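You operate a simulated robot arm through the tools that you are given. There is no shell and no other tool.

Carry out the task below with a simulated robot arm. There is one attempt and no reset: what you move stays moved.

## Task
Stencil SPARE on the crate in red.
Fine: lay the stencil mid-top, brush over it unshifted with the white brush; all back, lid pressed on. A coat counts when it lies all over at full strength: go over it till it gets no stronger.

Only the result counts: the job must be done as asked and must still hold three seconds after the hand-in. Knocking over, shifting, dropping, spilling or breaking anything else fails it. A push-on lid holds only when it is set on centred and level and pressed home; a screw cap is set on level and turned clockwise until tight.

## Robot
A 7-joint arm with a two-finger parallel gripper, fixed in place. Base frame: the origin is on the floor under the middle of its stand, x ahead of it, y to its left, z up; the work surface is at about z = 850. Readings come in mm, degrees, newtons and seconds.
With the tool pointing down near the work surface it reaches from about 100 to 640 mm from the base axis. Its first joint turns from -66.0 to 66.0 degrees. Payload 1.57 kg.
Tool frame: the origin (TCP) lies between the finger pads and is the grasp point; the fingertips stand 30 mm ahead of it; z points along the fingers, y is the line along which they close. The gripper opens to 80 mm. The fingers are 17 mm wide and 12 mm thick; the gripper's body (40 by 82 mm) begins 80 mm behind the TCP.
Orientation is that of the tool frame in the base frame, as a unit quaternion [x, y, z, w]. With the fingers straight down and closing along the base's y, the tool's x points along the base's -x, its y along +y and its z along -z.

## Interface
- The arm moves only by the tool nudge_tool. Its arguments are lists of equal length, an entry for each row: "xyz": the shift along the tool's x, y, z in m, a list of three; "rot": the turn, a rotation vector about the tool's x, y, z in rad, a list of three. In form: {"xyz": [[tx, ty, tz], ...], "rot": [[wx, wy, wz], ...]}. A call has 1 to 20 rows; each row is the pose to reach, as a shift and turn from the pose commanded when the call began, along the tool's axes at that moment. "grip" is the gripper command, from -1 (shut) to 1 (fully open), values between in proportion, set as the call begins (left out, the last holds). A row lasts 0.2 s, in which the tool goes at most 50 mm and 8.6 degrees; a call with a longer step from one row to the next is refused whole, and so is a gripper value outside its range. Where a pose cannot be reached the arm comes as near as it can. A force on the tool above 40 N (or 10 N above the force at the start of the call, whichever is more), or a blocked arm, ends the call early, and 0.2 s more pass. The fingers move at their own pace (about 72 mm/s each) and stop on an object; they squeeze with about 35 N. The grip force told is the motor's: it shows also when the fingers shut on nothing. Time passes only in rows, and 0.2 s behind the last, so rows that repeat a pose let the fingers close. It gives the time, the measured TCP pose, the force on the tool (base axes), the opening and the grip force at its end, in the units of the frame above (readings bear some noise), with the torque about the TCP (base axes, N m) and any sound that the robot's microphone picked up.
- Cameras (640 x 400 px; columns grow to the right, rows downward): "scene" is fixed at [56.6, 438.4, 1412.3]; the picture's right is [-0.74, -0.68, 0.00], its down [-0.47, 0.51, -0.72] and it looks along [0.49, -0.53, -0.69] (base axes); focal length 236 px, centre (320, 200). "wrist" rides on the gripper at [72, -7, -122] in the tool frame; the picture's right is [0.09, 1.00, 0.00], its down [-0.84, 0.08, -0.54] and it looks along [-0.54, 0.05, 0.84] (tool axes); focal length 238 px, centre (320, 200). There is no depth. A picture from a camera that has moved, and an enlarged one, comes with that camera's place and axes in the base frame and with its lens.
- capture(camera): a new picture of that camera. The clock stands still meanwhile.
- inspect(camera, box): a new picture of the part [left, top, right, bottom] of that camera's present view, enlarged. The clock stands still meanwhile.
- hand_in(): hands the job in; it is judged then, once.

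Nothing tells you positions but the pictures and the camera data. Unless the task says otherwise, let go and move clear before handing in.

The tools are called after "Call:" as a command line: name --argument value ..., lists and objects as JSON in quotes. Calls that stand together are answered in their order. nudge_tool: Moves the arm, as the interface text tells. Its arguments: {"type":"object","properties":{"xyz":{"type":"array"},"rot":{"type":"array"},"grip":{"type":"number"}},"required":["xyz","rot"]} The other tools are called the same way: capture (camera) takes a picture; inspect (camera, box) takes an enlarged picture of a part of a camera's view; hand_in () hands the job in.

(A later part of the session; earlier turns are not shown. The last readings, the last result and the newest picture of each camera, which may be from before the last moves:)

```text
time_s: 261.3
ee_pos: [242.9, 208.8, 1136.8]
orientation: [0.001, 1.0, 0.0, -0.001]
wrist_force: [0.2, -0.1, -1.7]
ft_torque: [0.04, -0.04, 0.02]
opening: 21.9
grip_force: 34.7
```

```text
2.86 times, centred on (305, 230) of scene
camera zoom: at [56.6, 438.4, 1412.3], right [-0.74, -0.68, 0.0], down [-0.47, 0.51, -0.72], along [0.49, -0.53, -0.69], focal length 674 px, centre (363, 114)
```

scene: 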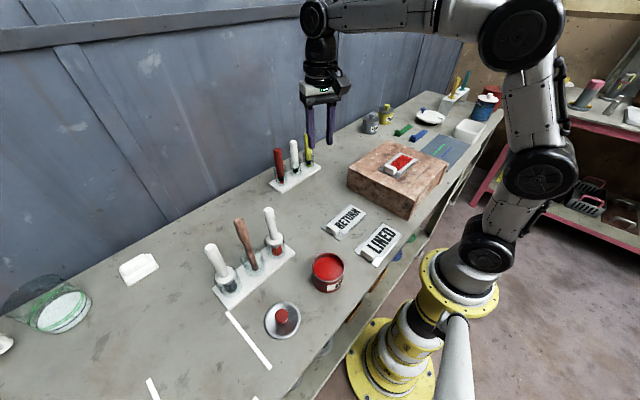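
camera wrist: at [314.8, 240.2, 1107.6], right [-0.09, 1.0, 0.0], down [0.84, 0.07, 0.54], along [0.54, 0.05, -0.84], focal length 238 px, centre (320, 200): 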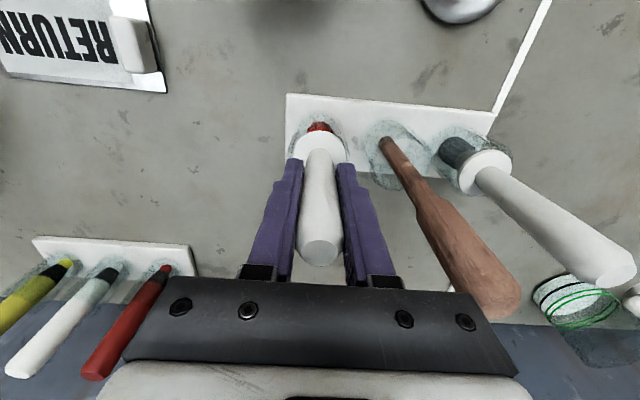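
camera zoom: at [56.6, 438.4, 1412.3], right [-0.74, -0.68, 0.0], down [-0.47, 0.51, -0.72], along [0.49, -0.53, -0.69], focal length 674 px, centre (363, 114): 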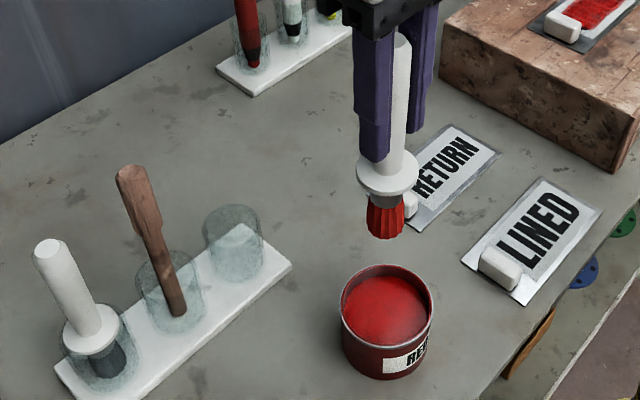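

Aligned over the pot. Dipping, draining, lifting.

Call:
nudge_tool --xyz '[[0, -0.001, 0.035], [0, -0.001, 0.07], [0, -0.001, 0.1], [0, -0.001, 0.118], [0, -0.001, 0.127], [0, -0.001, 0.127], [0, -0.001, 0.127], [0, -0.001, 0.116], [0, -0.001, 0.106], [0, -0.001, 0.102], [0, -0.001, 0.102], [0, -0.001, 0.102], [0, -0.001, 0.102], [0, -0.001, 0.102], [0, -0.001, 0.08], [0, -0.001, 0.045], [0, -0.001, 0.0], [0, -0.001, 0.0]]' --rot '[[0, 0, 0], [0, 0, 0], [0, 0, 0], [0, 0, 0], [0, 0, 0], [0, 0, 0], [0, 0, 0], [0, 0, 0], [0, 0, 0], [0, 0, 0], [0, 0, 0], [0, 0, 0], [0, 0, 0], [0, 0, 0], [0, 0, 0], [0, 0, 0], [0, 0, 0], [0, 0, 0]]'

Call:
inspect --camera "scene" --box '[230, 160, 380, 300]'

```text
time_s: 265.1
ee_pos: [241.8, 207.4, 1133.9]
orientation: [0.0, 1.0, 0.0, -0.001]
wrist_force: [0.0, 1.1, -0.3]
ft_torque: [-0.01, 0.03, -0.01]
opening: 21.7
grip_force: 34.7
```

```text
2.86 times, centred on (305, 230) of scene
camera zoom: at [56.6, 438.4, 1412.3], right [-0.74, -0.68, 0.0], down [-0.47, 0.51, -0.72], along [0.49, -0.53, -0.69], focal length 674 px, centre (363, 114)
```

zoom: 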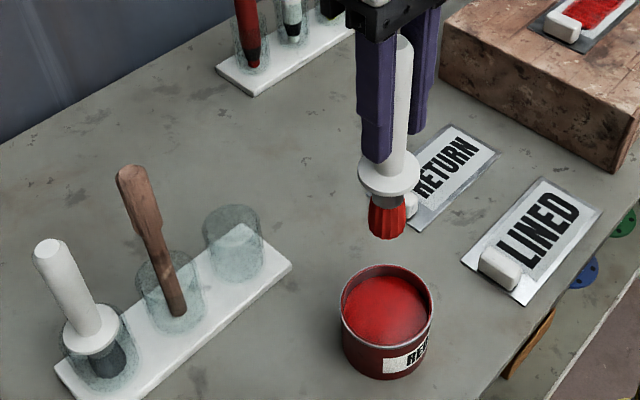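

Loaded. Going over to the S end at x≈296 (the weaker near edge), crossing the tab high.

Call:
nudge_tool --xyz '[[-0.005, -0.042, 0], [-0.01, -0.084, 0], [-0.015, -0.126, 0], [-0.02, -0.168, 0], [-0.025, -0.21, 0], [-0.03, -0.252, 0], [-0.035, -0.294, 0], [-0.042, -0.336, 0], [-0.05, -0.378, 0], [-0.054, -0.409, 0], [-0.054, -0.409, 0.03], [-0.054, -0.409, 0.05], [-0.054, -0.409, 0.057], [-0.054, -0.409, 0.057]]' --rot '[[0, 0, 0], [0, 0, 0], [0, 0, 0], [0, 0, 0], [0, 0, 0], [0, 0, 0], [0, 0, 0], [0, 0, 0], [0, 0, 0], [0, 0, 0], [0, 0, 0], [0, 0, 0], [0, 0, 0], [0, 0, 0]]'

Call:
inspect --camera "wrist" --box '[200, 60, 400, 200]'

Call:
nudge_tool --xyz '[[0, 0, 0.0015], [0, 0, 0.003], [0, 0, 0.003]]' --rot '[[0, 0, 0], [0, 0, 0], [0, 0, 0]]'

```text
time_s: 268.1
ee_pos: [295.8, -202.7, 1075.6]
orientation: [0.001, 1.0, 0.0, 0.0]
wrist_force: [-0.2, 0.2, -0.9]
ft_torque: [0.0, 0.0, 0.0]
opening: 21.8
grip_force: 34.7
```

```text
2.86 times, centred on (300, 130) of wrist
camera zoom: at [221.6, -209.5, 1199.8], right [-0.09, 1.0, 0.0], down [0.84, 0.07, 0.54], along [0.54, 0.05, -0.84], focal length 681 px, centre (377, 400)
```

zoom: 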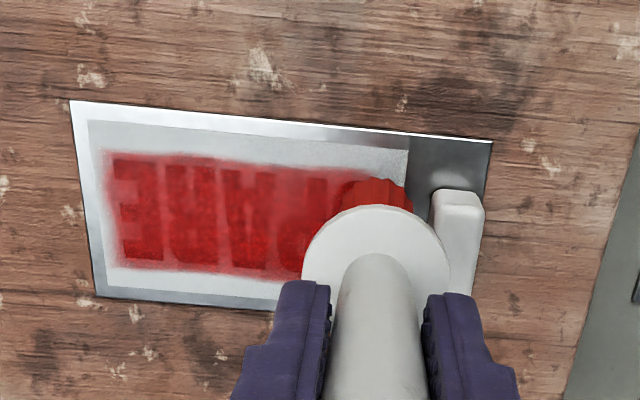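

```text
time_s: 268.9
ee_pos: [294.6, -202.5, 1074.7]
orientation: [0.0, 1.0, 0.001, -0.001]
wrist_force: [0.1, 0.1, -0.8]
ft_torque: [0.03, 0.01, 0.02]
opening: 21.9
grip_force: 34.5
```

Call:
nudge_tool --xyz '[[0, 0, 0.001], [0, 0, 0.0015], [0, 0, 0.0015]]' --rot '[[0, 0, 0], [0, 0, 0], [0, 0, 0]]'

Call:
nudge_tool --xyz '[[0, 0, 0.001], [0, 0, 0.0012], [0, 0, 0.0012]]' --rot '[[0, 0, 0], [0, 0, 0], [0, 0, 0]]'

```text
time_s: 269.7
ee_pos: [295.4, -202.8, 1072.7]
orientation: [0.0, 1.0, 0.001, 0.0]
wrist_force: [-0.2, 0.0, -0.3]
ft_torque: [-0.01, 0.0, 0.03]
opening: 21.7
grip_force: 34.2
```

```text
time_s: 270.5
ee_pos: [295.1, -202.3, 1070.9]
orientation: [0.0, 1.0, 0.001, -0.001]
wrist_force: [-0.1, -0.2, -0.8]
ft_torque: [0.01, 0.03, 0.05]
opening: 21.4
grip_force: 34.1
```

Call:
nudge_tool --xyz '[[0, 0, 0.001], [0, 0, 0.0012], [0, 0, 0.0012]]' --rot '[[0, 0, 0], [0, 0, 0], [0, 0, 0]]'

Call:
nudge_tool --xyz '[[0, 0, 0.0008], [0, 0, 0.0008]]' --rot '[[0, 0, 0], [0, 0, 0]]'

```text
time_s: 271.3
ee_pos: [294.4, -202.6, 1070.3]
orientation: [0.001, 1.0, 0.001, -0.001]
wrist_force: [0.3, 0.0, -0.4]
ft_torque: [0.02, 0.02, 0.03]
opening: 21.7
grip_force: 34.6
```

```text
time_s: 271.9
ee_pos: [295.0, -201.2, 1069.2]
orientation: [0.0, 1.0, 0.0, -0.002]
wrist_force: [0.9, 0.2, -1.1]
ft_torque: [0.0, 0.0, 0.03]
opening: 21.7
grip_force: 34.4
```

Call:
nudge_tool --xyz '[[0, 0, 0.001], [0, 0, 0.0012], [0, 0, 0.0012]]' --rot '[[0, 0, 0], [0, 0, 0], [0, 0, 0]]'

Call:
nudge_tool --xyz '[[0, 0, 0.0008], [0, 0, 0.0008]]' --rot '[[0, 0, 0], [0, 0, 0]]'

Call:
inspect --camera "scene" --box '[375, 120, 435, 190]'

```text
time_s: 272.7
ee_pos: [295.2, -202.4, 1068.3]
orientation: [0.001, 1.0, 0.0, -0.001]
wrist_force: [-0.2, 0.4, -0.4]
ft_torque: [0.04, -0.02, 0.0]
opening: 21.6
grip_force: 34.6
```

```text
time_s: 273.3
ee_pos: [295.0, -202.0, 1067.5]
orientation: [0.0, 1.0, 0.0, 0.0]
wrist_force: [0.0, 0.5, -1.6]
ft_torque: [0.02, 0.0, -0.02]
opening: 21.6
grip_force: 34.9
```

```text
5.71 times, centred on (405, 155) of scene
camera zoom: at [56.6, 438.4, 1412.3], right [-0.74, -0.68, 0.0], down [-0.47, 0.51, -0.72], along [0.49, -0.53, -0.69], focal length 1347 px, centre (-166, 457)
```

zoom: 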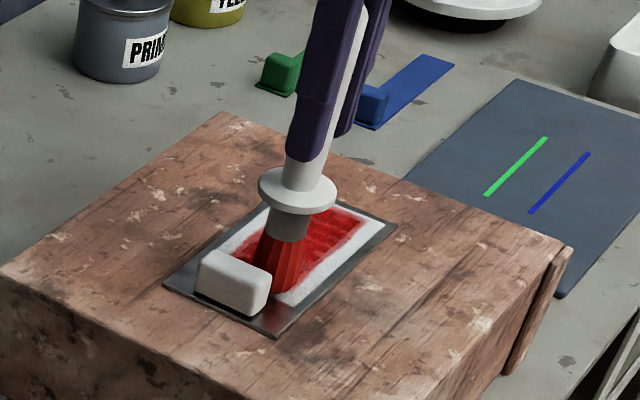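

Call:
nudge_tool --xyz '[[0, 0, 0.001], [0, 0, 0.0012], [0, 0, 0.0012]]' --rot '[[0, 0, 0], [0, 0, 0], [0, 0, 0]]'

Call:
nudge_tool --xyz '[[0, 0, 0.001], [0, 0, 0.0012], [0, 0, 0.0012]]' --rot '[[0, 0, 0], [0, 0, 0], [0, 0, 0]]'

Call:
nudge_tool --xyz '[[0, 0, 0.001], [0, 0, 0.001]]' --rot '[[0, 0, 0], [0, 0, 0]]'

```text
time_s: 274.1
ee_pos: [295.0, -202.8, 1066.0]
orientation: [0.0, 1.0, 0.0, 0.0]
wrist_force: [0.1, -0.2, -1.2]
ft_torque: [-0.02, -0.03, -0.01]
opening: 21.7
grip_force: 34.7
```

```text
time_s: 274.9
ee_pos: [295.8, -203.7, 1064.2]
orientation: [0.0, 1.0, 0.0, -0.001]
wrist_force: [0.1, 0.2, -0.2]
ft_torque: [-0.03, -0.01, 0.0]
opening: 21.6
grip_force: 34.5
```

```text
time_s: 275.5
ee_pos: [295.3, -202.8, 1064.5]
orientation: [0.001, 1.0, 0.001, 0.0]
wrist_force: [-3.3, 1.6, 12.6]
ft_torque: [0.33, 0.28, 0.02]
opening: 21.6
grip_force: 34.6
```

Contact at ~12 N. Stroking slowly along the near edge from S to E.

Call:
nudge_tool --xyz '[[0, -0.006, -0.0002], [0, -0.014, -0.0001], [0, -0.022, 0.0], [0, -0.03, 0.0001], [0, -0.038, 0.0002], [0, -0.046, 0.0003], [0, -0.054, 0.0004], [0, -0.062, 0.0005], [0, -0.07, 0.0006], [0, -0.078, 0.0007], [0, -0.086, 0.0008], [0, -0.091, 0.0008]]' --rot '[[0, 0, 0], [0, 0, 0], [0, 0, 0], [0, 0, 0], [0, 0, 0], [0, 0, 0], [0, 0, 0], [0, 0, 0], [0, 0, 0], [0, 0, 0], [0, 0, 0], [0, 0, 0]]'

Call:
inspect --camera "wrist" --box '[250, 60, 450, 200]'

Call:
inspect --camera "scene" --box '[380, 135, 430, 180]'

```text
time_s: 278.1
ee_pos: [295.0, -293.0, 1063.2]
orientation: [0.002, 1.0, -0.001, 0.0]
wrist_force: [1.3, 9.3, 25.3]
ft_torque: [1.07, -0.2, 0.06]
opening: 21.8
grip_force: 34.6
```

```text
2.86 times, centred on (350, 130) of wrist
camera zoom: at [221.6, -299.9, 1186.8], right [-0.09, 1.0, 0.0], down [0.84, 0.07, 0.54], along [0.54, 0.05, -0.84], focal length 681 px, centre (234, 400)
```

zoom: 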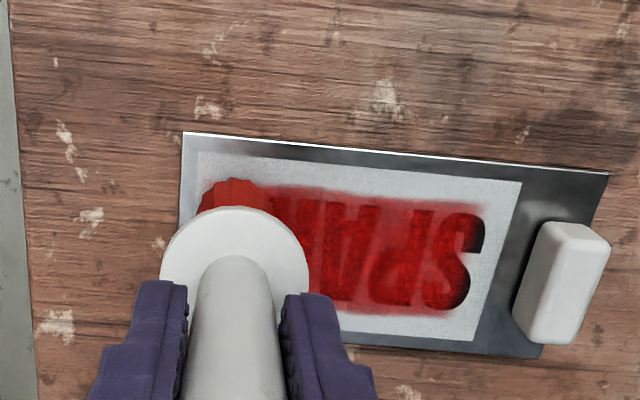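

```text
8.89 times, centred on (405, 158) of scene
camera zoom: at [56.4, 438.9, 1412.2], right [-0.74, -0.68, 0.0], down [-0.47, 0.51, -0.73], along [0.49, -0.53, -0.69], focal length 2096 px, centre (-436, 578)
```

zoom: 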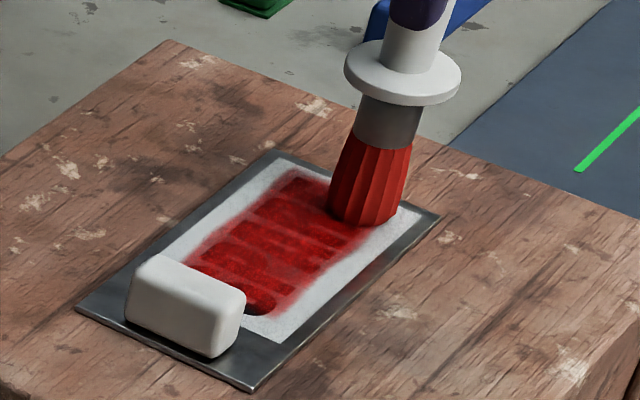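

Force rose to 25 N at the E end, but the stencil did not move. I'll lift, step 12 mm over, and stroke back lighter.

Call:
nudge_tool --xyz '[[0, 0, -0.005], [-0.012, 0, -0.005], [-0.012, 0, -0.0013], [-0.012, 0.006, -0.0012], [-0.012, 0.014, -0.0012], [-0.012, 0.022, -0.0012], [-0.012, 0.03, -0.0011], [-0.012, 0.038, -0.0011], [-0.012, 0.046, -0.001], [-0.012, 0.054, -0.001], [-0.012, 0.062, -0.001], [-0.012, 0.07, -0.0009], [-0.012, 0.078, -0.0009], [-0.012, 0.086, -0.0008], [-0.012, 0.091, -0.0008]]' --rot '[[0, 0, 0], [0, 0, 0], [0, 0, 0], [0, 0, 0], [0, 0, 0], [0, 0, 0], [0, 0, 0], [0, 0, 0], [0, 0, 0], [0, 0, 0], [0, 0, 0], [0, 0, 0], [0, 0, 0], [0, 0, 0], [0, 0, 0]]'

Call:
inspect --camera "wrist" --box '[180, 60, 380, 200]'

Call:
inspect --camera "scene" --box '[380, 135, 430, 180]'

```text
time_s: 281.3
ee_pos: [306.8, -202.0, 1063.6]
orientation: [0.001, 1.0, 0.0, -0.001]
wrist_force: [-0.5, -0.1, -0.8]
ft_torque: [0.0, -0.04, 0.01]
opening: 22.1
grip_force: 34.7
```

```text
2.86 times, centred on (280, 130) of wrist
camera zoom: at [233.8, -208.8, 1187.1], right [-0.09, 1.0, 0.0], down [0.84, 0.08, 0.54], along [0.54, 0.05, -0.84], focal length 681 px, centre (434, 400)
```

zoom: 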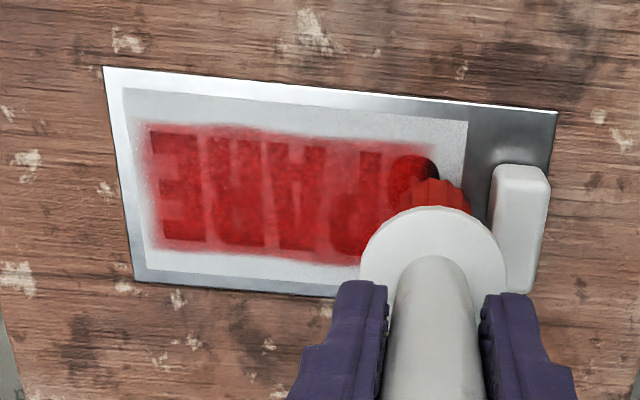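

```text
8.89 times, centred on (405, 158) of scene
camera zoom: at [56.6, 438.4, 1412.3], right [-0.74, -0.68, 0.0], down [-0.47, 0.51, -0.72], along [0.49, -0.53, -0.69], focal length 2096 px, centre (-436, 578)
```

zoom: 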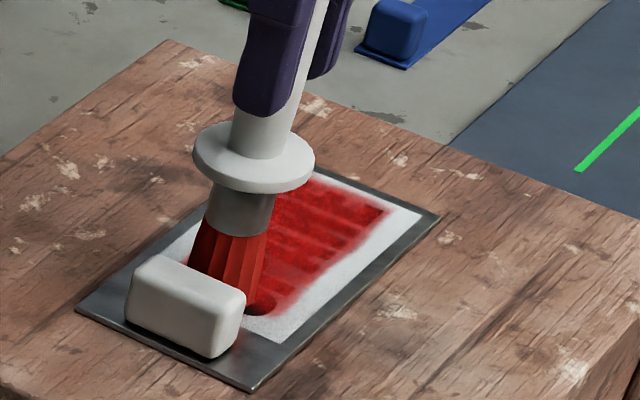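

No contact on that return (the brush had been pressed up slightly in the grip). I'll find contact again here and stroke back toward E.

Call:
nudge_tool --xyz '[[0, 0, 0.001], [0, 0, 0.001]]' --rot '[[0, 0, 0], [0, 0, 0]]'

Call:
nudge_tool --xyz '[[0, 0, 0.0008], [0, 0, 0.0008]]' --rot '[[0, 0, 0], [0, 0, 0]]'

Call:
nudge_tool --xyz '[[0, 0, 0.0008], [0, 0, 0.0008]]' --rot '[[0, 0, 0], [0, 0, 0]]'

```text
time_s: 281.9
ee_pos: [307.0, -201.7, 1062.7]
orientation: [0.002, 1.0, 0.0, 0.0]
wrist_force: [-2.5, 0.2, 6.6]
ft_torque: [0.17, 0.25, -0.01]
opening: 21.8
grip_force: 34.6
```

```text
time_s: 282.5
ee_pos: [306.1, -203.3, 1063.2]
orientation: [0.0, 1.0, -0.001, 0.001]
wrist_force: [-4.8, 4.3, 19.3]
ft_torque: [0.41, 0.46, 0.04]
opening: 21.7
grip_force: 34.2
```

```text
time_s: 283.1
ee_pos: [307.2, -203.7, 1062.5]
orientation: [0.002, 1.0, -0.002, 0.002]
wrist_force: [-0.6, 3.7, 26.0]
ft_torque: [0.5, -0.12, 0.02]
opening: 21.9
grip_force: 34.4
```

Call:
nudge_tool --xyz '[[0, 0, -0.0012], [0, -0.008, -0.0012], [0, -0.016, -0.0012], [0, -0.024, -0.0013], [0, -0.032, -0.0013], [0, -0.04, -0.0013], [0, -0.048, -0.0014], [0, -0.056, -0.0014], [0, -0.064, -0.0015], [0, -0.072, -0.0015], [0, -0.08, -0.0016], [0, -0.088, -0.0016], [0, -0.091, -0.0016]]' --rot '[[0, 0, 0], [0, 0, 0], [0, 0, 0], [0, 0, 0], [0, 0, 0], [0, 0, 0], [0, 0, 0], [0, 0, 0], [0, 0, 0], [0, 0, 0], [0, 0, 0], [0, 0, 0], [0, 0, 0]]'

Call:
inspect --camera "wrist" --box '[250, 60, 450, 200]'

Call:
inspect --camera "scene" --box '[380, 135, 430, 180]'

```text
time_s: 285.9
ee_pos: [306.3, -294.5, 1062.4]
orientation: [0.001, 1.0, 0.001, -0.001]
wrist_force: [0.1, 2.8, 12.1]
ft_torque: [0.5, -0.09, 0.06]
opening: 21.7
grip_force: 35.1
```

```text
2.86 times, centred on (350, 130) of wrist
camera zoom: at [233.7, -300.9, 1186.0], right [-0.09, 1.0, 0.0], down [0.84, 0.07, 0.54], along [0.54, 0.05, -0.84], focal length 681 px, centre (234, 400)
```

zoom: 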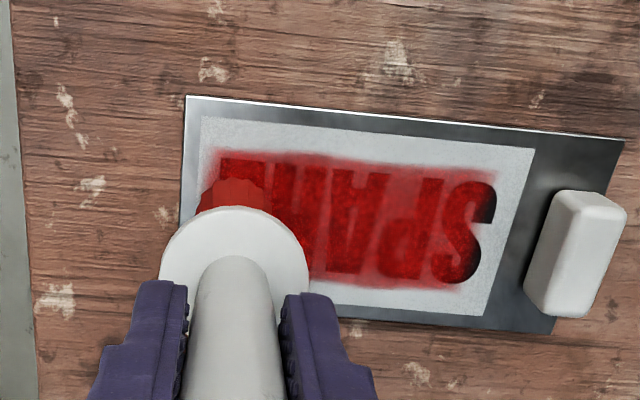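

```text
8.89 times, centred on (405, 158) of scene
camera zoom: at [56.5, 438.6, 1412.3], right [-0.74, -0.68, 0.0], down [-0.47, 0.51, -0.73], along [0.49, -0.53, -0.69], focal length 2096 px, centre (-436, 578)
```

zoom: 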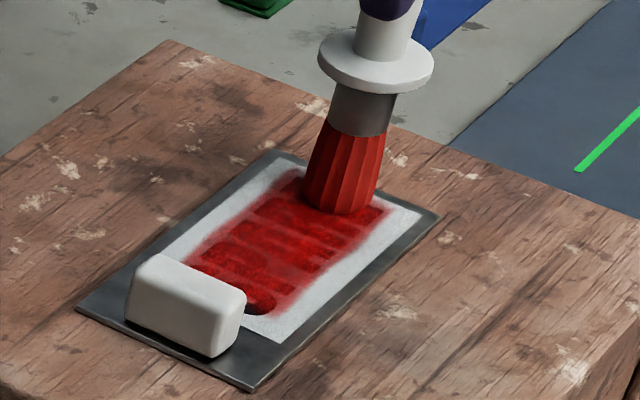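

Good, steady 12 N and no shift. Third stroke along x≈318, E to S.

Call:
nudge_tool --xyz '[[0, 0, -0.004], [-0.011, 0, -0.004], [-0.011, 0, 0.0], [-0.011, 0.006, 0.0], [-0.011, 0.014, 0.0001], [-0.011, 0.022, 0.0001], [-0.011, 0.03, 0.0001], [-0.011, 0.038, 0.0002], [-0.011, 0.046, 0.0002], [-0.011, 0.054, 0.0002], [-0.011, 0.062, 0.0003], [-0.011, 0.07, 0.0003], [-0.011, 0.078, 0.0004], [-0.011, 0.086, 0.0004], [-0.011, 0.092, 0.0004]]' --rot '[[0, 0, 0], [0, 0, 0], [0, 0, 0], [0, 0, 0], [0, 0, 0], [0, 0, 0], [0, 0, 0], [0, 0, 0], [0, 0, 0], [0, 0, 0], [0, 0, 0], [0, 0, 0], [0, 0, 0], [0, 0, 0], [0, 0, 0]]'

Call:
nudge_tool --xyz '[[0, 0, -0.01], [0, 0, -0.04], [0, 0, -0.075], [-0.01, 0.04, -0.075], [-0.02, 0.08, -0.075], [-0.02, 0.1, -0.075], [-0.02, 0.1, -0.075]]' --rot '[[0, 0, 0], [0, 0, 0], [0, 0, 0], [0, 0, 0], [0, 0, 0], [0, 0, 0], [0, 0, 0]]'

Call:
inspect --camera "wrist" --box '[120, 20, 290, 130]'

Call:
inspect --camera "scene" --box '[380, 135, 430, 180]'

Call:
capture --camera "wrist"

```text
time_s: 289.1
ee_pos: [316.3, -204.0, 1062.1]
orientation: [0.001, 1.0, 0.0, -0.001]
wrist_force: [-1.0, -1.5, 3.5]
ft_torque: [-0.15, -0.01, 0.01]
opening: 21.6
grip_force: 34.4
```

```text
time_s: 290.7
ee_pos: [336.4, -100.1, 1137.7]
orientation: [0.002, 1.0, 0.0, -0.001]
wrist_force: [1.7, 0.5, -0.6]
ft_torque: [-0.02, 0.02, 0.01]
opening: 21.7
grip_force: 34.5
```

```text
3.64 times, centred on (205, 75) of wrist
camera zoom: at [264.6, -106.3, 1261.2], right [-0.09, 1.0, 0.0], down [0.84, 0.07, 0.54], along [0.54, 0.05, -0.84], focal length 867 px, centre (738, 654)
```

zoom: 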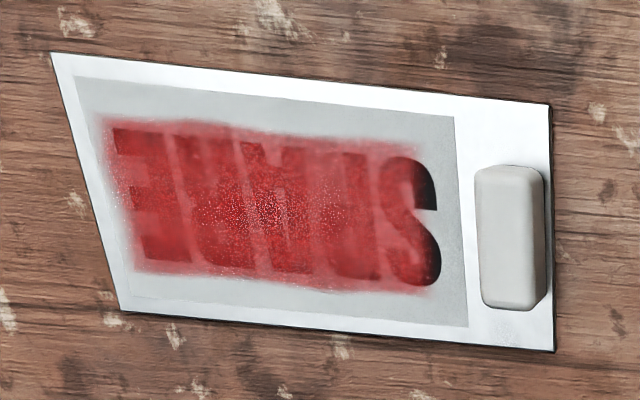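

```text
8.89 times, centred on (405, 158) of scene
camera zoom: at [56.6, 438.4, 1412.3], right [-0.74, -0.68, 0.0], down [-0.47, 0.51, -0.72], along [0.49, -0.53, -0.69], focal length 2096 px, centre (-436, 578)
```

zoom: 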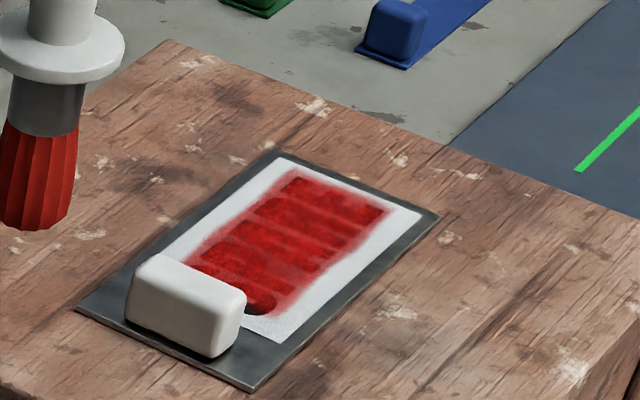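

```text
taken
camera wrist: at [264.6, -106.3, 1261.2], right [-0.09, 1.0, 0.0], down [0.84, 0.07, 0.54], along [0.54, 0.05, -0.84], focal length 238 px, centre (320, 200)
```

wrist: 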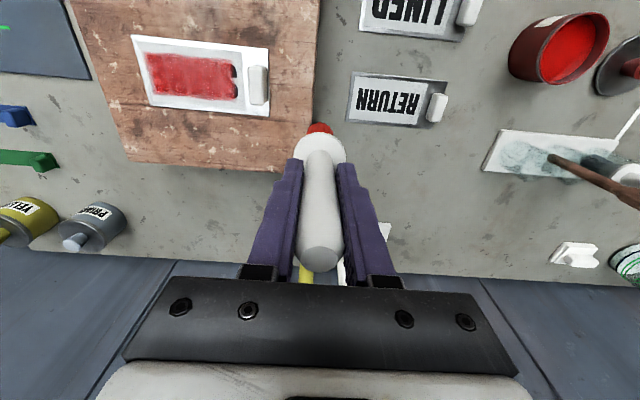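

The appearance matches the previous pass — it gets no stronger — and the stencil hasn't moved. Now I'll return the brush; first checking how it sits in the grip.

Call:
inspect --camera "wrist" --box '[250, 100, 390, 290]'

Call:
nudge_tool --xyz '[[0.0, 0.04, -0.01], [-0.005, 0.08, -0.01], [-0.01, 0.12, -0.01], [-0.015, 0.16, -0.01], [-0.02, 0.2, -0.01], [-0.03, 0.24, -0.01], [-0.04, 0.28, -0.01], [-0.05, 0.32, -0.01], [-0.053, 0.346, -0.01], [-0.053, 0.346, -0.01]]' --rot '[[0, 0, 0], [0, 0, 0], [0, 0, 0], [0, 0, 0], [0, 0, 0], [0, 0, 0], [0, 0, 0], [0, 0, 0], [0, 0, 0], [0, 0, 0]]'

Call:
capture --camera "wrist"

Call:
inspect --camera "scene" --box '[210, 150, 330, 300]'

```text
2.11 times, centred on (320, 195) of wrist
camera zoom: at [264.6, -106.3, 1261.2], right [-0.09, 1.0, 0.0], down [0.84, 0.07, 0.54], along [0.54, 0.05, -0.84], focal length 502 px, centre (320, 210)
```

zoom: 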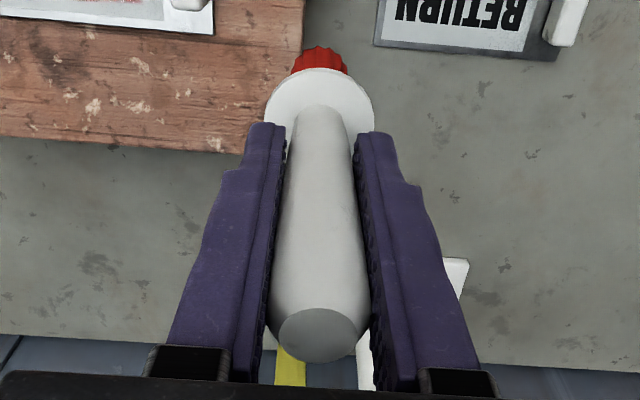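

```text
time_s: 292.9
ee_pos: [392.6, 244.1, 1147.0]
orientation: [0.002, 1.0, 0.0, -0.001]
wrist_force: [-0.3, 0.5, -0.3]
ft_torque: [-0.01, 0.01, 0.0]
opening: 21.5
grip_force: 34.3
```

```text
taken
camera wrist: at [319.4, 237.9, 1270.0], right [-0.09, 1.0, 0.0], down [0.84, 0.07, 0.54], along [0.54, 0.05, -0.84], focal length 238 px, centre (320, 200)
```

wrist: 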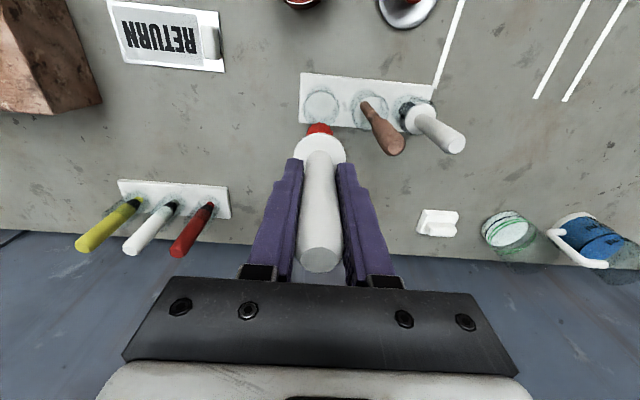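

```text
2.67 times, centred on (270, 225) of scene
camera zoom: at [56.6, 438.4, 1412.3], right [-0.74, -0.68, 0.0], down [-0.47, 0.51, -0.72], along [0.49, -0.53, -0.69], focal length 629 px, centre (453, 133)
```

zoom: 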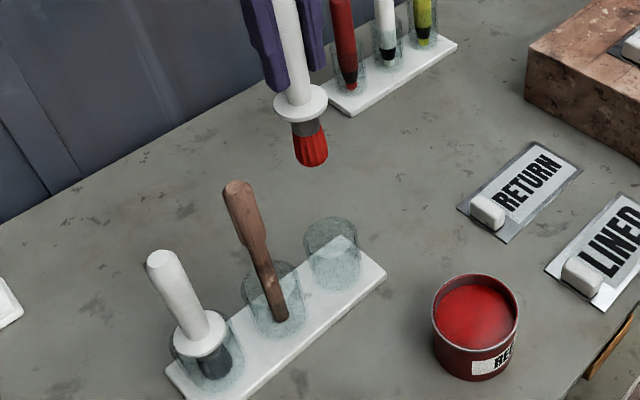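

Call:
inspect --camera "wrist" --box '[280, 60, 380, 170]'

Call:
inspect --camera "scene" --box '[295, 215, 325, 265]'

```text
3.64 times, centred on (330, 115) of wrist
camera zoom: at [319.4, 237.9, 1270.0], right [-0.09, 1.0, 0.0], down [0.84, 0.07, 0.54], along [0.54, 0.05, -0.84], focal length 867 px, centre (284, 509)
```

zoom: 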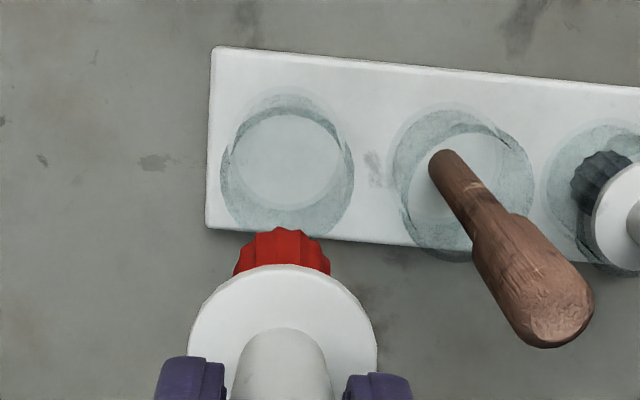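

```text
8.00 times, centred on (310, 240) of scene
camera zoom: at [56.6, 438.4, 1412.3], right [-0.74, -0.68, 0.0], down [-0.47, 0.51, -0.72], along [0.49, -0.53, -0.69], focal length 1886 px, centre (400, -120)
```

zoom: 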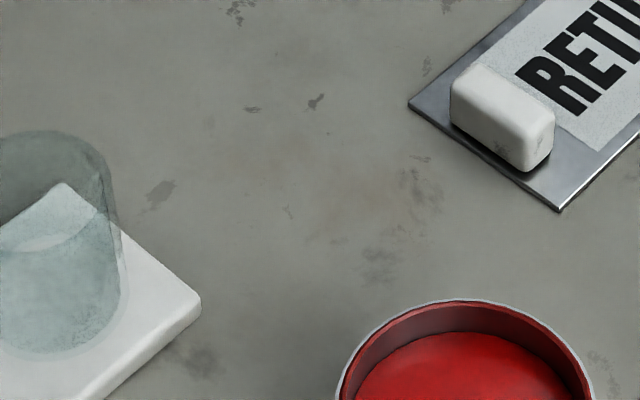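

Jar centre ≈(391,245.8); the brush hangs ~3 mm ahead of the TCP, so I aim the TCP at (388,246). Lowering to just above the rim first.

Call:
nudge_tool --xyz '[[0.0045, 0.0017, 0.02], [0.0045, 0.0017, 0.05], [0.0045, 0.0017, 0.08], [0.0045, 0.0017, 0.08]]' --rot '[[0, 0, 0], [0, 0, 0], [0, 0, 0], [0, 0, 0]]'

Call:
inspect --camera "wrist" --box '[270, 60, 390, 170]'

Call:
inspect --camera "scene" --box '[230, 190, 320, 290]'

```text
time_s: 293.9
ee_pos: [387.6, 245.3, 1066.9]
orientation: [0.001, 1.0, 0.0, -0.001]
wrist_force: [0.0, -0.2, -0.4]
ft_torque: [-0.01, 0.01, 0.03]
opening: 21.4
grip_force: 34.9
```

```text
3.64 times, centred on (330, 115) of wrist
camera zoom: at [315.6, 238.9, 1190.2], right [-0.09, 1.0, 0.0], down [0.84, 0.07, 0.54], along [0.54, 0.05, -0.84], focal length 867 px, centre (284, 509)
```

zoom: 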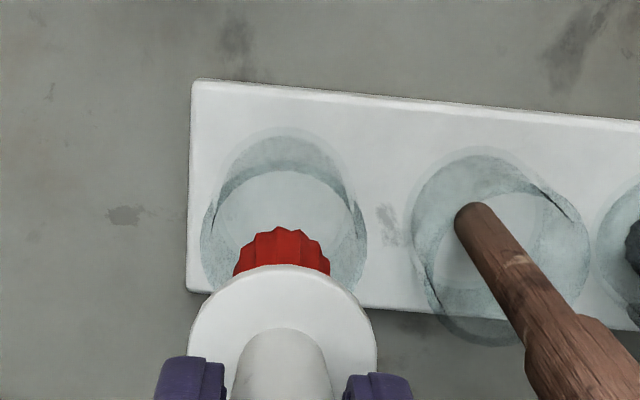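

```text
4.00 times, centred on (275, 240) of scene
camera zoom: at [56.6, 438.4, 1412.3], right [-0.74, -0.68, 0.0], down [-0.47, 0.51, -0.72], along [0.49, -0.53, -0.69], focal length 943 px, centre (500, 40)
```

zoom: 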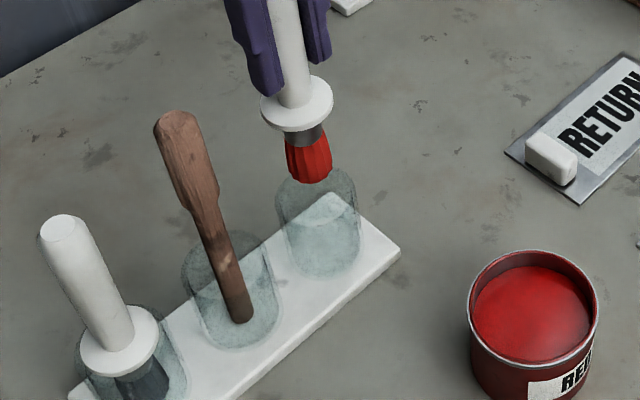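

Well centred above the jar. Lowering into it.

Call:
nudge_tool --xyz '[[0, 0, 0.015], [0, 0, 0.03], [0, 0, 0.045], [0, 0, 0.06], [0, 0, 0.07], [0, 0, 0.07]]' --rot '[[0, 0, 0], [0, 0, 0], [0, 0, 0], [0, 0, 0], [0, 0, 0], [0, 0, 0]]'

Call:
inspect --camera "scene" --box '[230, 190, 320, 290]'

Call:
nudge_tool --xyz '[[0, 0, 0.004], [0, 0, 0.008], [0, 0, 0.01], [0, 0, 0.01]]' --rot '[[0, 0, 0], [0, 0, 0], [0, 0, 0], [0, 0, 0]]'

```text
time_s: 295.3
ee_pos: [387.8, 246.7, 996.3]
orientation: [0.0, 1.0, 0.001, -0.001]
wrist_force: [0.3, 0.6, -0.9]
ft_torque: [0.01, -0.01, 0.01]
opening: 21.8
grip_force: 34.7
```

```text
4.00 times, centred on (275, 240) of scene
camera zoom: at [56.6, 438.4, 1412.3], right [-0.74, -0.68, 0.0], down [-0.47, 0.51, -0.72], along [0.49, -0.53, -0.69], focal length 943 px, centre (500, 40)
```

zoom: 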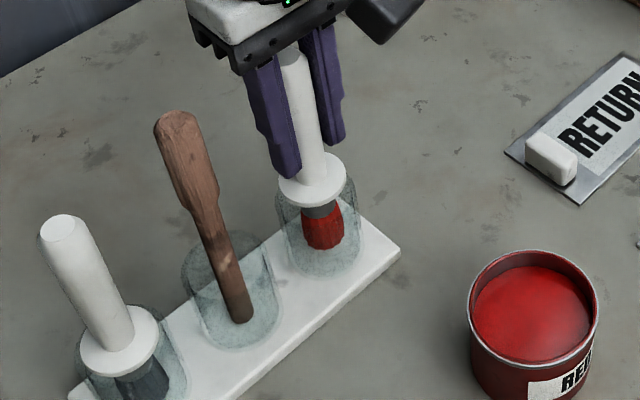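

```text
time_s: 296.3
ee_pos: [388.0, 245.4, 987.8]
orientation: [0.001, 1.0, 0.0, -0.001]
wrist_force: [0.5, -1.0, -0.5]
ft_torque: [0.02, 0.03, 0.01]
opening: 21.9
grip_force: 34.7
```

Call:
nudge_tool --xyz '[[0, 0, 0.002], [0, 0, 0.004], [0, 0, 0.005], [0, 0, 0.005]]' --rot '[[0, 0, 0], [0, 0, 0], [0, 0, 0], [0, 0, 0]]'

Call:
nudge_tool --xyz '[[0, 0, 0.0015], [0, 0, 0.003], [0, 0, 0.003]]' --rot '[[0, 0, 0], [0, 0, 0], [0, 0, 0]]'

```text
time_s: 297.3
ee_pos: [387.9, 245.2, 983.6]
orientation: [0.001, 1.0, 0.0, -0.001]
wrist_force: [0.3, 0.3, -0.9]
ft_torque: [0.03, 0.01, -0.01]
opening: 21.7
grip_force: 34.5
```

```text
time_s: 298.1
ee_pos: [388.1, 245.5, 981.0]
orientation: [0.0, 1.0, 0.001, 0.0]
wrist_force: [-3.1, -1.7, 9.2]
ft_torque: [-0.06, 0.24, 0.0]
opening: 21.4
grip_force: 34.5
```

Seated (9 N). Easing up slightly, opening, and lifting straight up.

Call:
nudge_tool --xyz '[[0, 0, -0.0008], [0, 0, -0.0008]]' --rot '[[0, 0, 0], [0, 0, 0]]'

Call:
nudge_tool --xyz '[[0, 0, 0], [0, 0, 0], [0, 0, 0]]' --rot '[[0, 0, 0], [0, 0, 0], [0, 0, 0]]' --grip 0.2

Call:
nudge_tool --xyz '[[0, 0, -0.01], [0, 0, -0.03], [0, 0, -0.06], [0, 0, -0.1], [0, 0, -0.14], [0, 0, -0.14]]' --rot '[[0, 0, 0], [0, 0, 0], [0, 0, 0], [0, 0, 0], [0, 0, 0], [0, 0, 0]]'

Call:
capture --camera "wrist"

Call:
inspect --camera "scene" --box '[200, 190, 310, 320]'

```text
time_s: 298.7
ee_pos: [387.4, 245.1, 981.6]
orientation: [0.001, 1.0, 0.001, 0.001]
wrist_force: [-2.4, 0.6, 9.1]
ft_torque: [0.21, 0.1, 0.05]
opening: 21.7
grip_force: 34.3
```

```text
time_s: 299.5
ee_pos: [387.9, 245.2, 980.1]
orientation: [0.001, 1.0, 0.0, -0.001]
wrist_force: [0.7, 0.2, -0.3]
ft_torque: [-0.03, 0.04, 0.01]
opening: 48.2
grip_force: 0.0
```

```text
time_s: 300.9
ee_pos: [385.9, 241.0, 1121.2]
orientation: [0.0, 1.0, 0.0, -0.001]
wrist_force: [0.4, -0.5, -0.5]
ft_torque: [-0.02, 0.02, -0.01]
opening: 48.0
grip_force: 0.0
```

```text
taken
camera wrist: at [313.9, 234.7, 1244.1], right [-0.09, 1.0, 0.0], down [0.84, 0.08, 0.54], along [0.54, 0.05, -0.84], focal length 238 px, centre (320, 200)
```

wrist: 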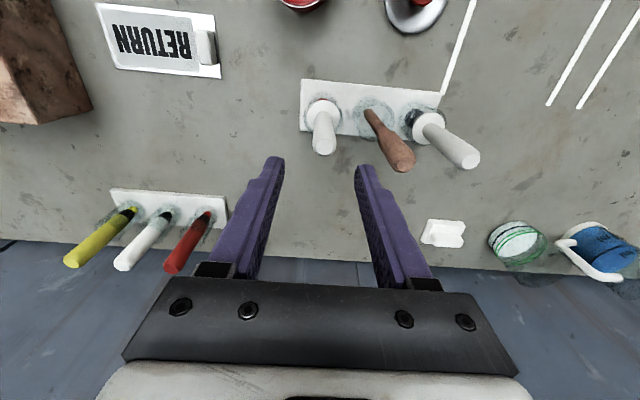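

```text
3.08 times, centred on (255, 255) of scene
camera zoom: at [56.6, 438.4, 1412.3], right [-0.74, -0.68, 0.0], down [-0.47, 0.51, -0.72], along [0.49, -0.53, -0.69], focal length 725 px, centre (520, 31)
```

zoom: 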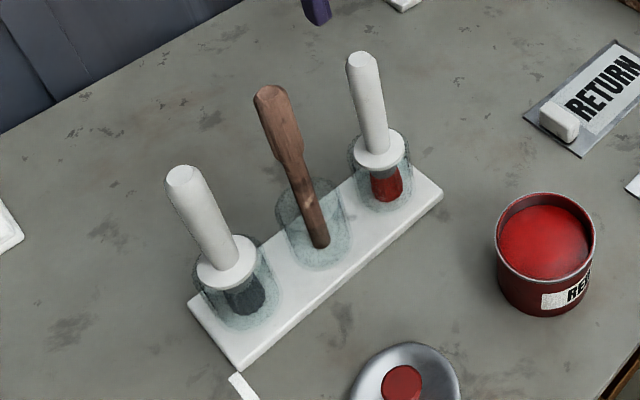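

The brush is home. Next, the stencil: I'll go above its tab at about (309.5,−175) and check alignment.

Call:
nudge_tool --xyz '[[0.0, -0.04, -0.01], [0.0, -0.08, -0.01], [0.005, -0.12, -0.01], [0.015, -0.16, -0.01], [0.025, -0.2, -0.01], [0.035, -0.24, -0.01], [0.045, -0.28, -0.01], [0.055, -0.32, -0.01], [0.065, -0.36, 0.0], [0.0764, -0.39, 0.01], [0.0764, -0.416, 0.03], [0.0764, -0.416, 0.05], [0.0764, -0.416, 0.05]]' --rot '[[0, 0, 0], [0, 0, 0], [0, 0, 0], [0, 0, 0], [0, 0, 0], [0, 0, 0], [0, 0, 0], [0, 0, 0], [0, 0, 0], [0, 0, 0], [0, 0, 0], [0, 0, 0], [0, 0, 0]]' --grip 0.0

Call:
capture --camera "wrist"

Call:
inspect --camera "wrist" --box '[180, 70, 380, 190]'

```text
time_s: 303.7
ee_pos: [309.1, -169.9, 1068.9]
orientation: [0.001, 1.0, 0.0, -0.001]
wrist_force: [-0.9, 0.1, -0.3]
ft_torque: [-0.03, 0.01, 0.0]
opening: 40.0
grip_force: 0.0
```

```text
taken
camera wrist: at [235.8, -176.7, 1192.3], right [-0.09, 1.0, 0.0], down [0.84, 0.07, 0.54], along [0.54, 0.05, -0.84], focal length 238 px, centre (320, 200)
```

wrist: 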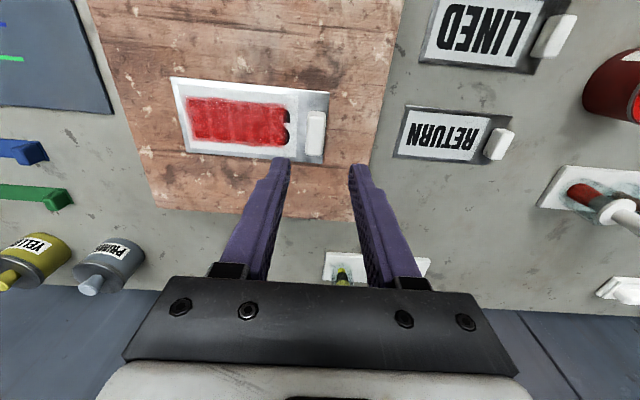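

```text
3.20 times, centred on (280, 130) of wrist
camera zoom: at [235.8, -176.7, 1192.3], right [-0.09, 1.0, 0.0], down [0.84, 0.07, 0.54], along [0.54, 0.05, -0.84], focal length 763 px, centre (448, 424)
```

zoom: 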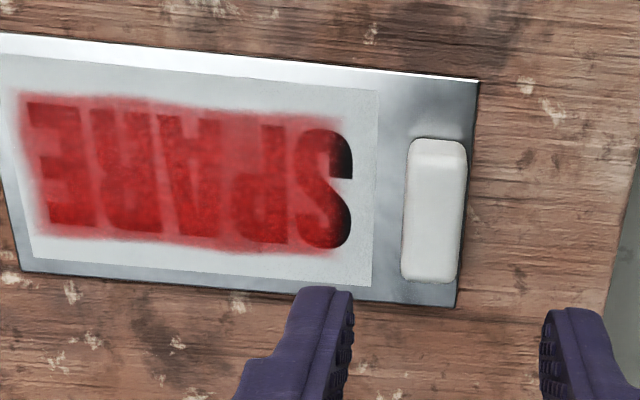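

Tab centre is at about y≈−174. I'll shift 4 mm and descend to grip it at the same height as before.

Call:
nudge_tool --xyz '[[0, -0.004, 0.02], [0, -0.004, 0.045], [0, -0.004, 0.07], [0, -0.004, 0.082], [0, -0.004, 0.0895], [0, -0.004, 0.0895]]' --rot '[[0, 0, 0], [0, 0, 0], [0, 0, 0], [0, 0, 0], [0, 0, 0], [0, 0, 0]]'

Call:
capture --camera "wrist"

Call:
inspect --camera "scene" --box '[370, 120, 430, 190]'

```text
time_s: 305.1
ee_pos: [309.5, -173.7, 980.0]
orientation: [0.002, 1.0, 0.0, -0.001]
wrist_force: [-0.6, 1.0, 0.2]
ft_torque: [0.0, -0.02, -0.02]
opening: 40.1
grip_force: 0.0
```

```text
taken
camera wrist: at [236.5, -180.4, 1103.6], right [-0.09, 1.0, 0.0], down [0.84, 0.07, 0.54], along [0.54, 0.05, -0.84], focal length 238 px, centre (320, 200)
```

wrist: 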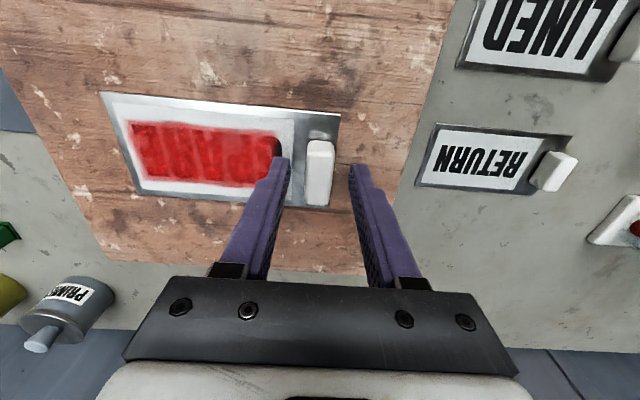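

```text
5.71 times, centred on (400, 155) of scene
camera zoom: at [56.6, 438.4, 1412.3], right [-0.74, -0.68, 0.0], down [-0.47, 0.51, -0.72], along [0.49, -0.53, -0.69], focal length 1347 px, centre (-137, 457)
```

zoom: 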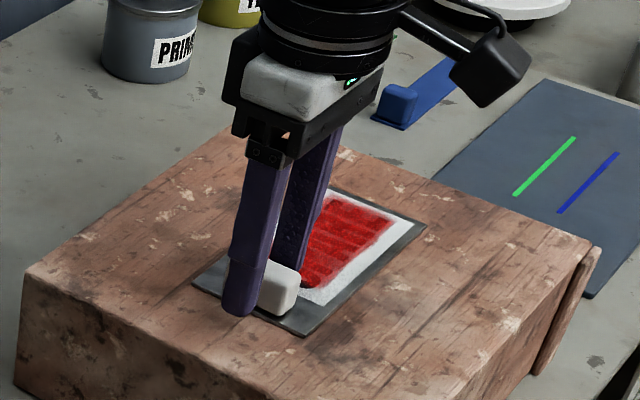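

Centred on the tab, with the same relative pose as at release. Closing.

Call:
nudge_tool --xyz '[[0, 0, 0], [0, 0, 0], [0, 0, 0], [0, 0, 0]]' --rot '[[0, 0, 0], [0, 0, 0], [0, 0, 0], [0, 0, 0]]' --grip -1

Call:
capture --camera "wrist"

```text
time_s: 306.1
ee_pos: [309.0, -172.2, 979.3]
orientation: [0.001, 1.0, 0.001, -0.001]
wrist_force: [0.0, 0.2, 0.7]
ft_torque: [0.0, -0.04, 0.03]
opening: 17.8
grip_force: 32.0
```

```text
taken
camera wrist: at [236.5, -180.4, 1103.8], right [-0.09, 1.0, 0.0], down [0.84, 0.07, 0.54], along [0.54, 0.05, -0.84], focal length 238 px, centre (320, 200)
```

wrist: 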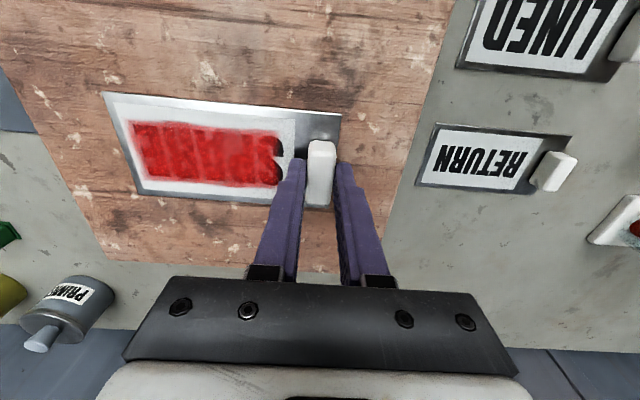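

Gripped. Lifting the stencil straight up and then looking at the mark.

Call:
nudge_tool --xyz '[[0, 0, -0.004], [0, 0, -0.012], [0, 0, -0.03], [0, 0, -0.06], [0, 0, -0.1], [0, 0, -0.13], [0, 0, -0.13]]' --rot '[[0, 0, 0], [0, 0, 0], [0, 0, 0], [0, 0, 0], [0, 0, 0], [0, 0, 0], [0, 0, 0]]'

Call:
capture --camera "wrist"

Call:
inspect --camera "scene" --box '[345, 90, 455, 210]'

Call:
inspect --camera "scene" --box '[380, 135, 430, 180]'

```text
time_s: 307.7
ee_pos: [310.8, -173.6, 1111.3]
orientation: [0.002, 1.0, 0.001, -0.001]
wrist_force: [-0.3, 0.2, -2.6]
ft_torque: [0.1, -0.01, 0.03]
opening: 17.6
grip_force: 32.0
```

```text
taken
camera wrist: at [238.0, -181.2, 1234.5], right [-0.09, 1.0, 0.0], down [0.84, 0.07, 0.54], along [0.54, 0.05, -0.84], focal length 238 px, centre (320, 200)
```

wrist: 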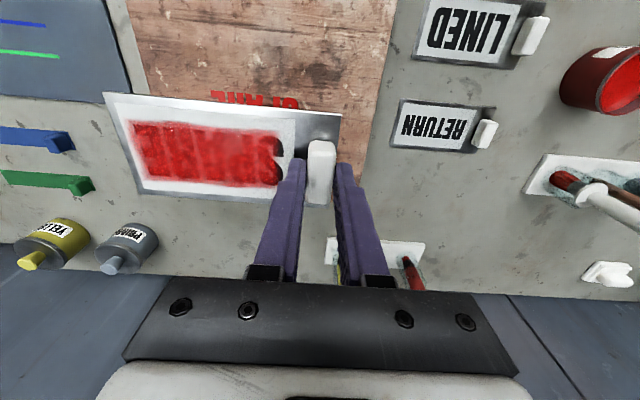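

```text
3.33 times, centred on (400, 150) of scene
camera zoom: at [56.6, 438.4, 1412.3], right [-0.74, -0.68, 0.0], down [-0.47, 0.51, -0.72], along [0.49, -0.53, -0.69], focal length 786 px, centre (53, 367)
```

zoom: 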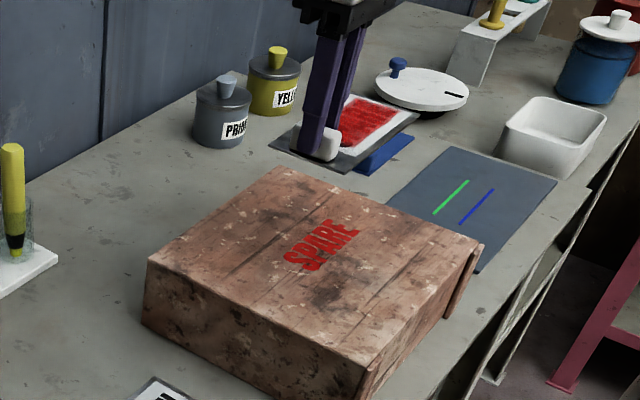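

```text
8.89 times, centred on (405, 158) of scene
camera zoom: at [56.6, 438.4, 1412.3], right [-0.74, -0.68, 0.0], down [-0.47, 0.51, -0.72], along [0.49, -0.53, -0.69], focal length 2096 px, centre (-436, 578)
```

zoom: 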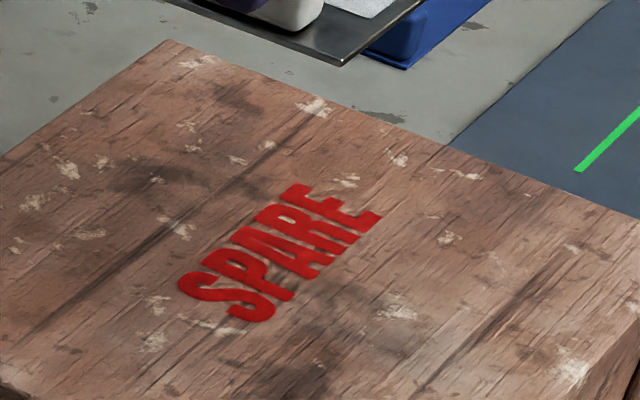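

The mark is there — a crisp, complete SPARE in red on the crate. I'll move the stencil toward its place and look at the mark from above on the way.

Call:
nudge_tool --xyz '[[-0.015, 0.03, 0], [-0.03, 0.065, 0], [-0.05, 0.1, 0], [-0.07, 0.135, 0], [-0.09, 0.17, 0], [-0.11, 0.205, 0], [-0.13, 0.24, 0], [-0.1445, 0.258, 0], [-0.1445, 0.258, 0]]' --rot '[[0, 0, 0], [0, 0, 0], [0, 0, 0], [0, 0, 0], [0, 0, 0], [0, 0, 0], [0, 0, 0], [0, 0, 0], [0, 0, 0]]'

Call:
capture --camera "wrist"

Call:
inspect --camera "scene" --box '[385, 145, 425, 178]'

Call:
inspect --camera "scene" --box '[340, 120, 460, 230]'

```text
time_s: 309.7
ee_pos: [456.9, 84.0, 1110.6]
orientation: [0.001, 1.0, 0.001, 0.0]
wrist_force: [0.2, 0.0, -2.4]
ft_torque: [0.08, -0.01, -0.01]
opening: 17.6
grip_force: 32.3
```

```text
taken
camera wrist: at [383.4, 76.2, 1234.4], right [-0.09, 1.0, 0.0], down [0.84, 0.07, 0.54], along [0.54, 0.05, -0.84], focal length 238 px, centre (320, 200)
```

wrist: 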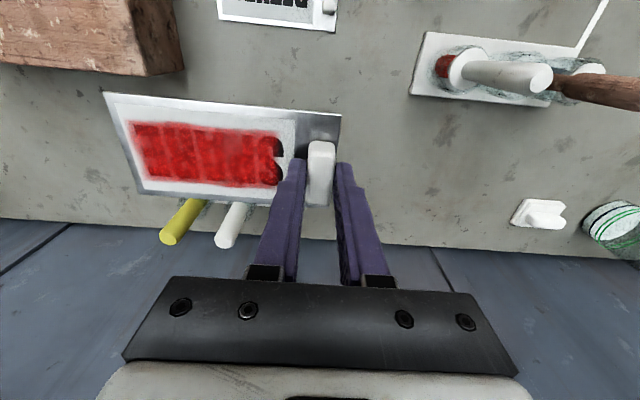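

```text
12.12 times, centred on (405, 162) of scene
camera zoom: at [56.6, 438.4, 1412.3], right [-0.74, -0.68, 0.0], down [-0.47, 0.51, -0.72], along [0.49, -0.53, -0.69], focal length 2858 px, centre (-710, 667)
```

zoom: 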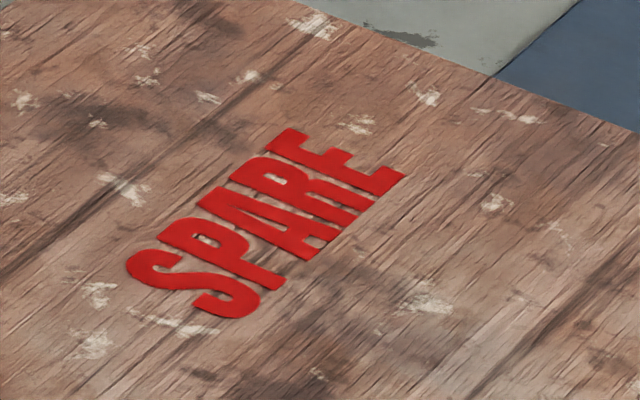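

```text
3.64 times, centred on (400, 175) of scene
camera zoom: at [56.6, 438.4, 1412.3], right [-0.74, -0.68, 0.0], down [-0.47, 0.51, -0.72], along [0.49, -0.53, -0.69], focal length 857 px, centre (29, 291)
```

zoom: 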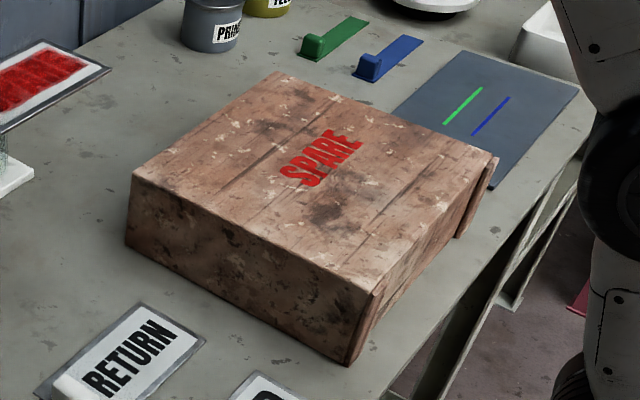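

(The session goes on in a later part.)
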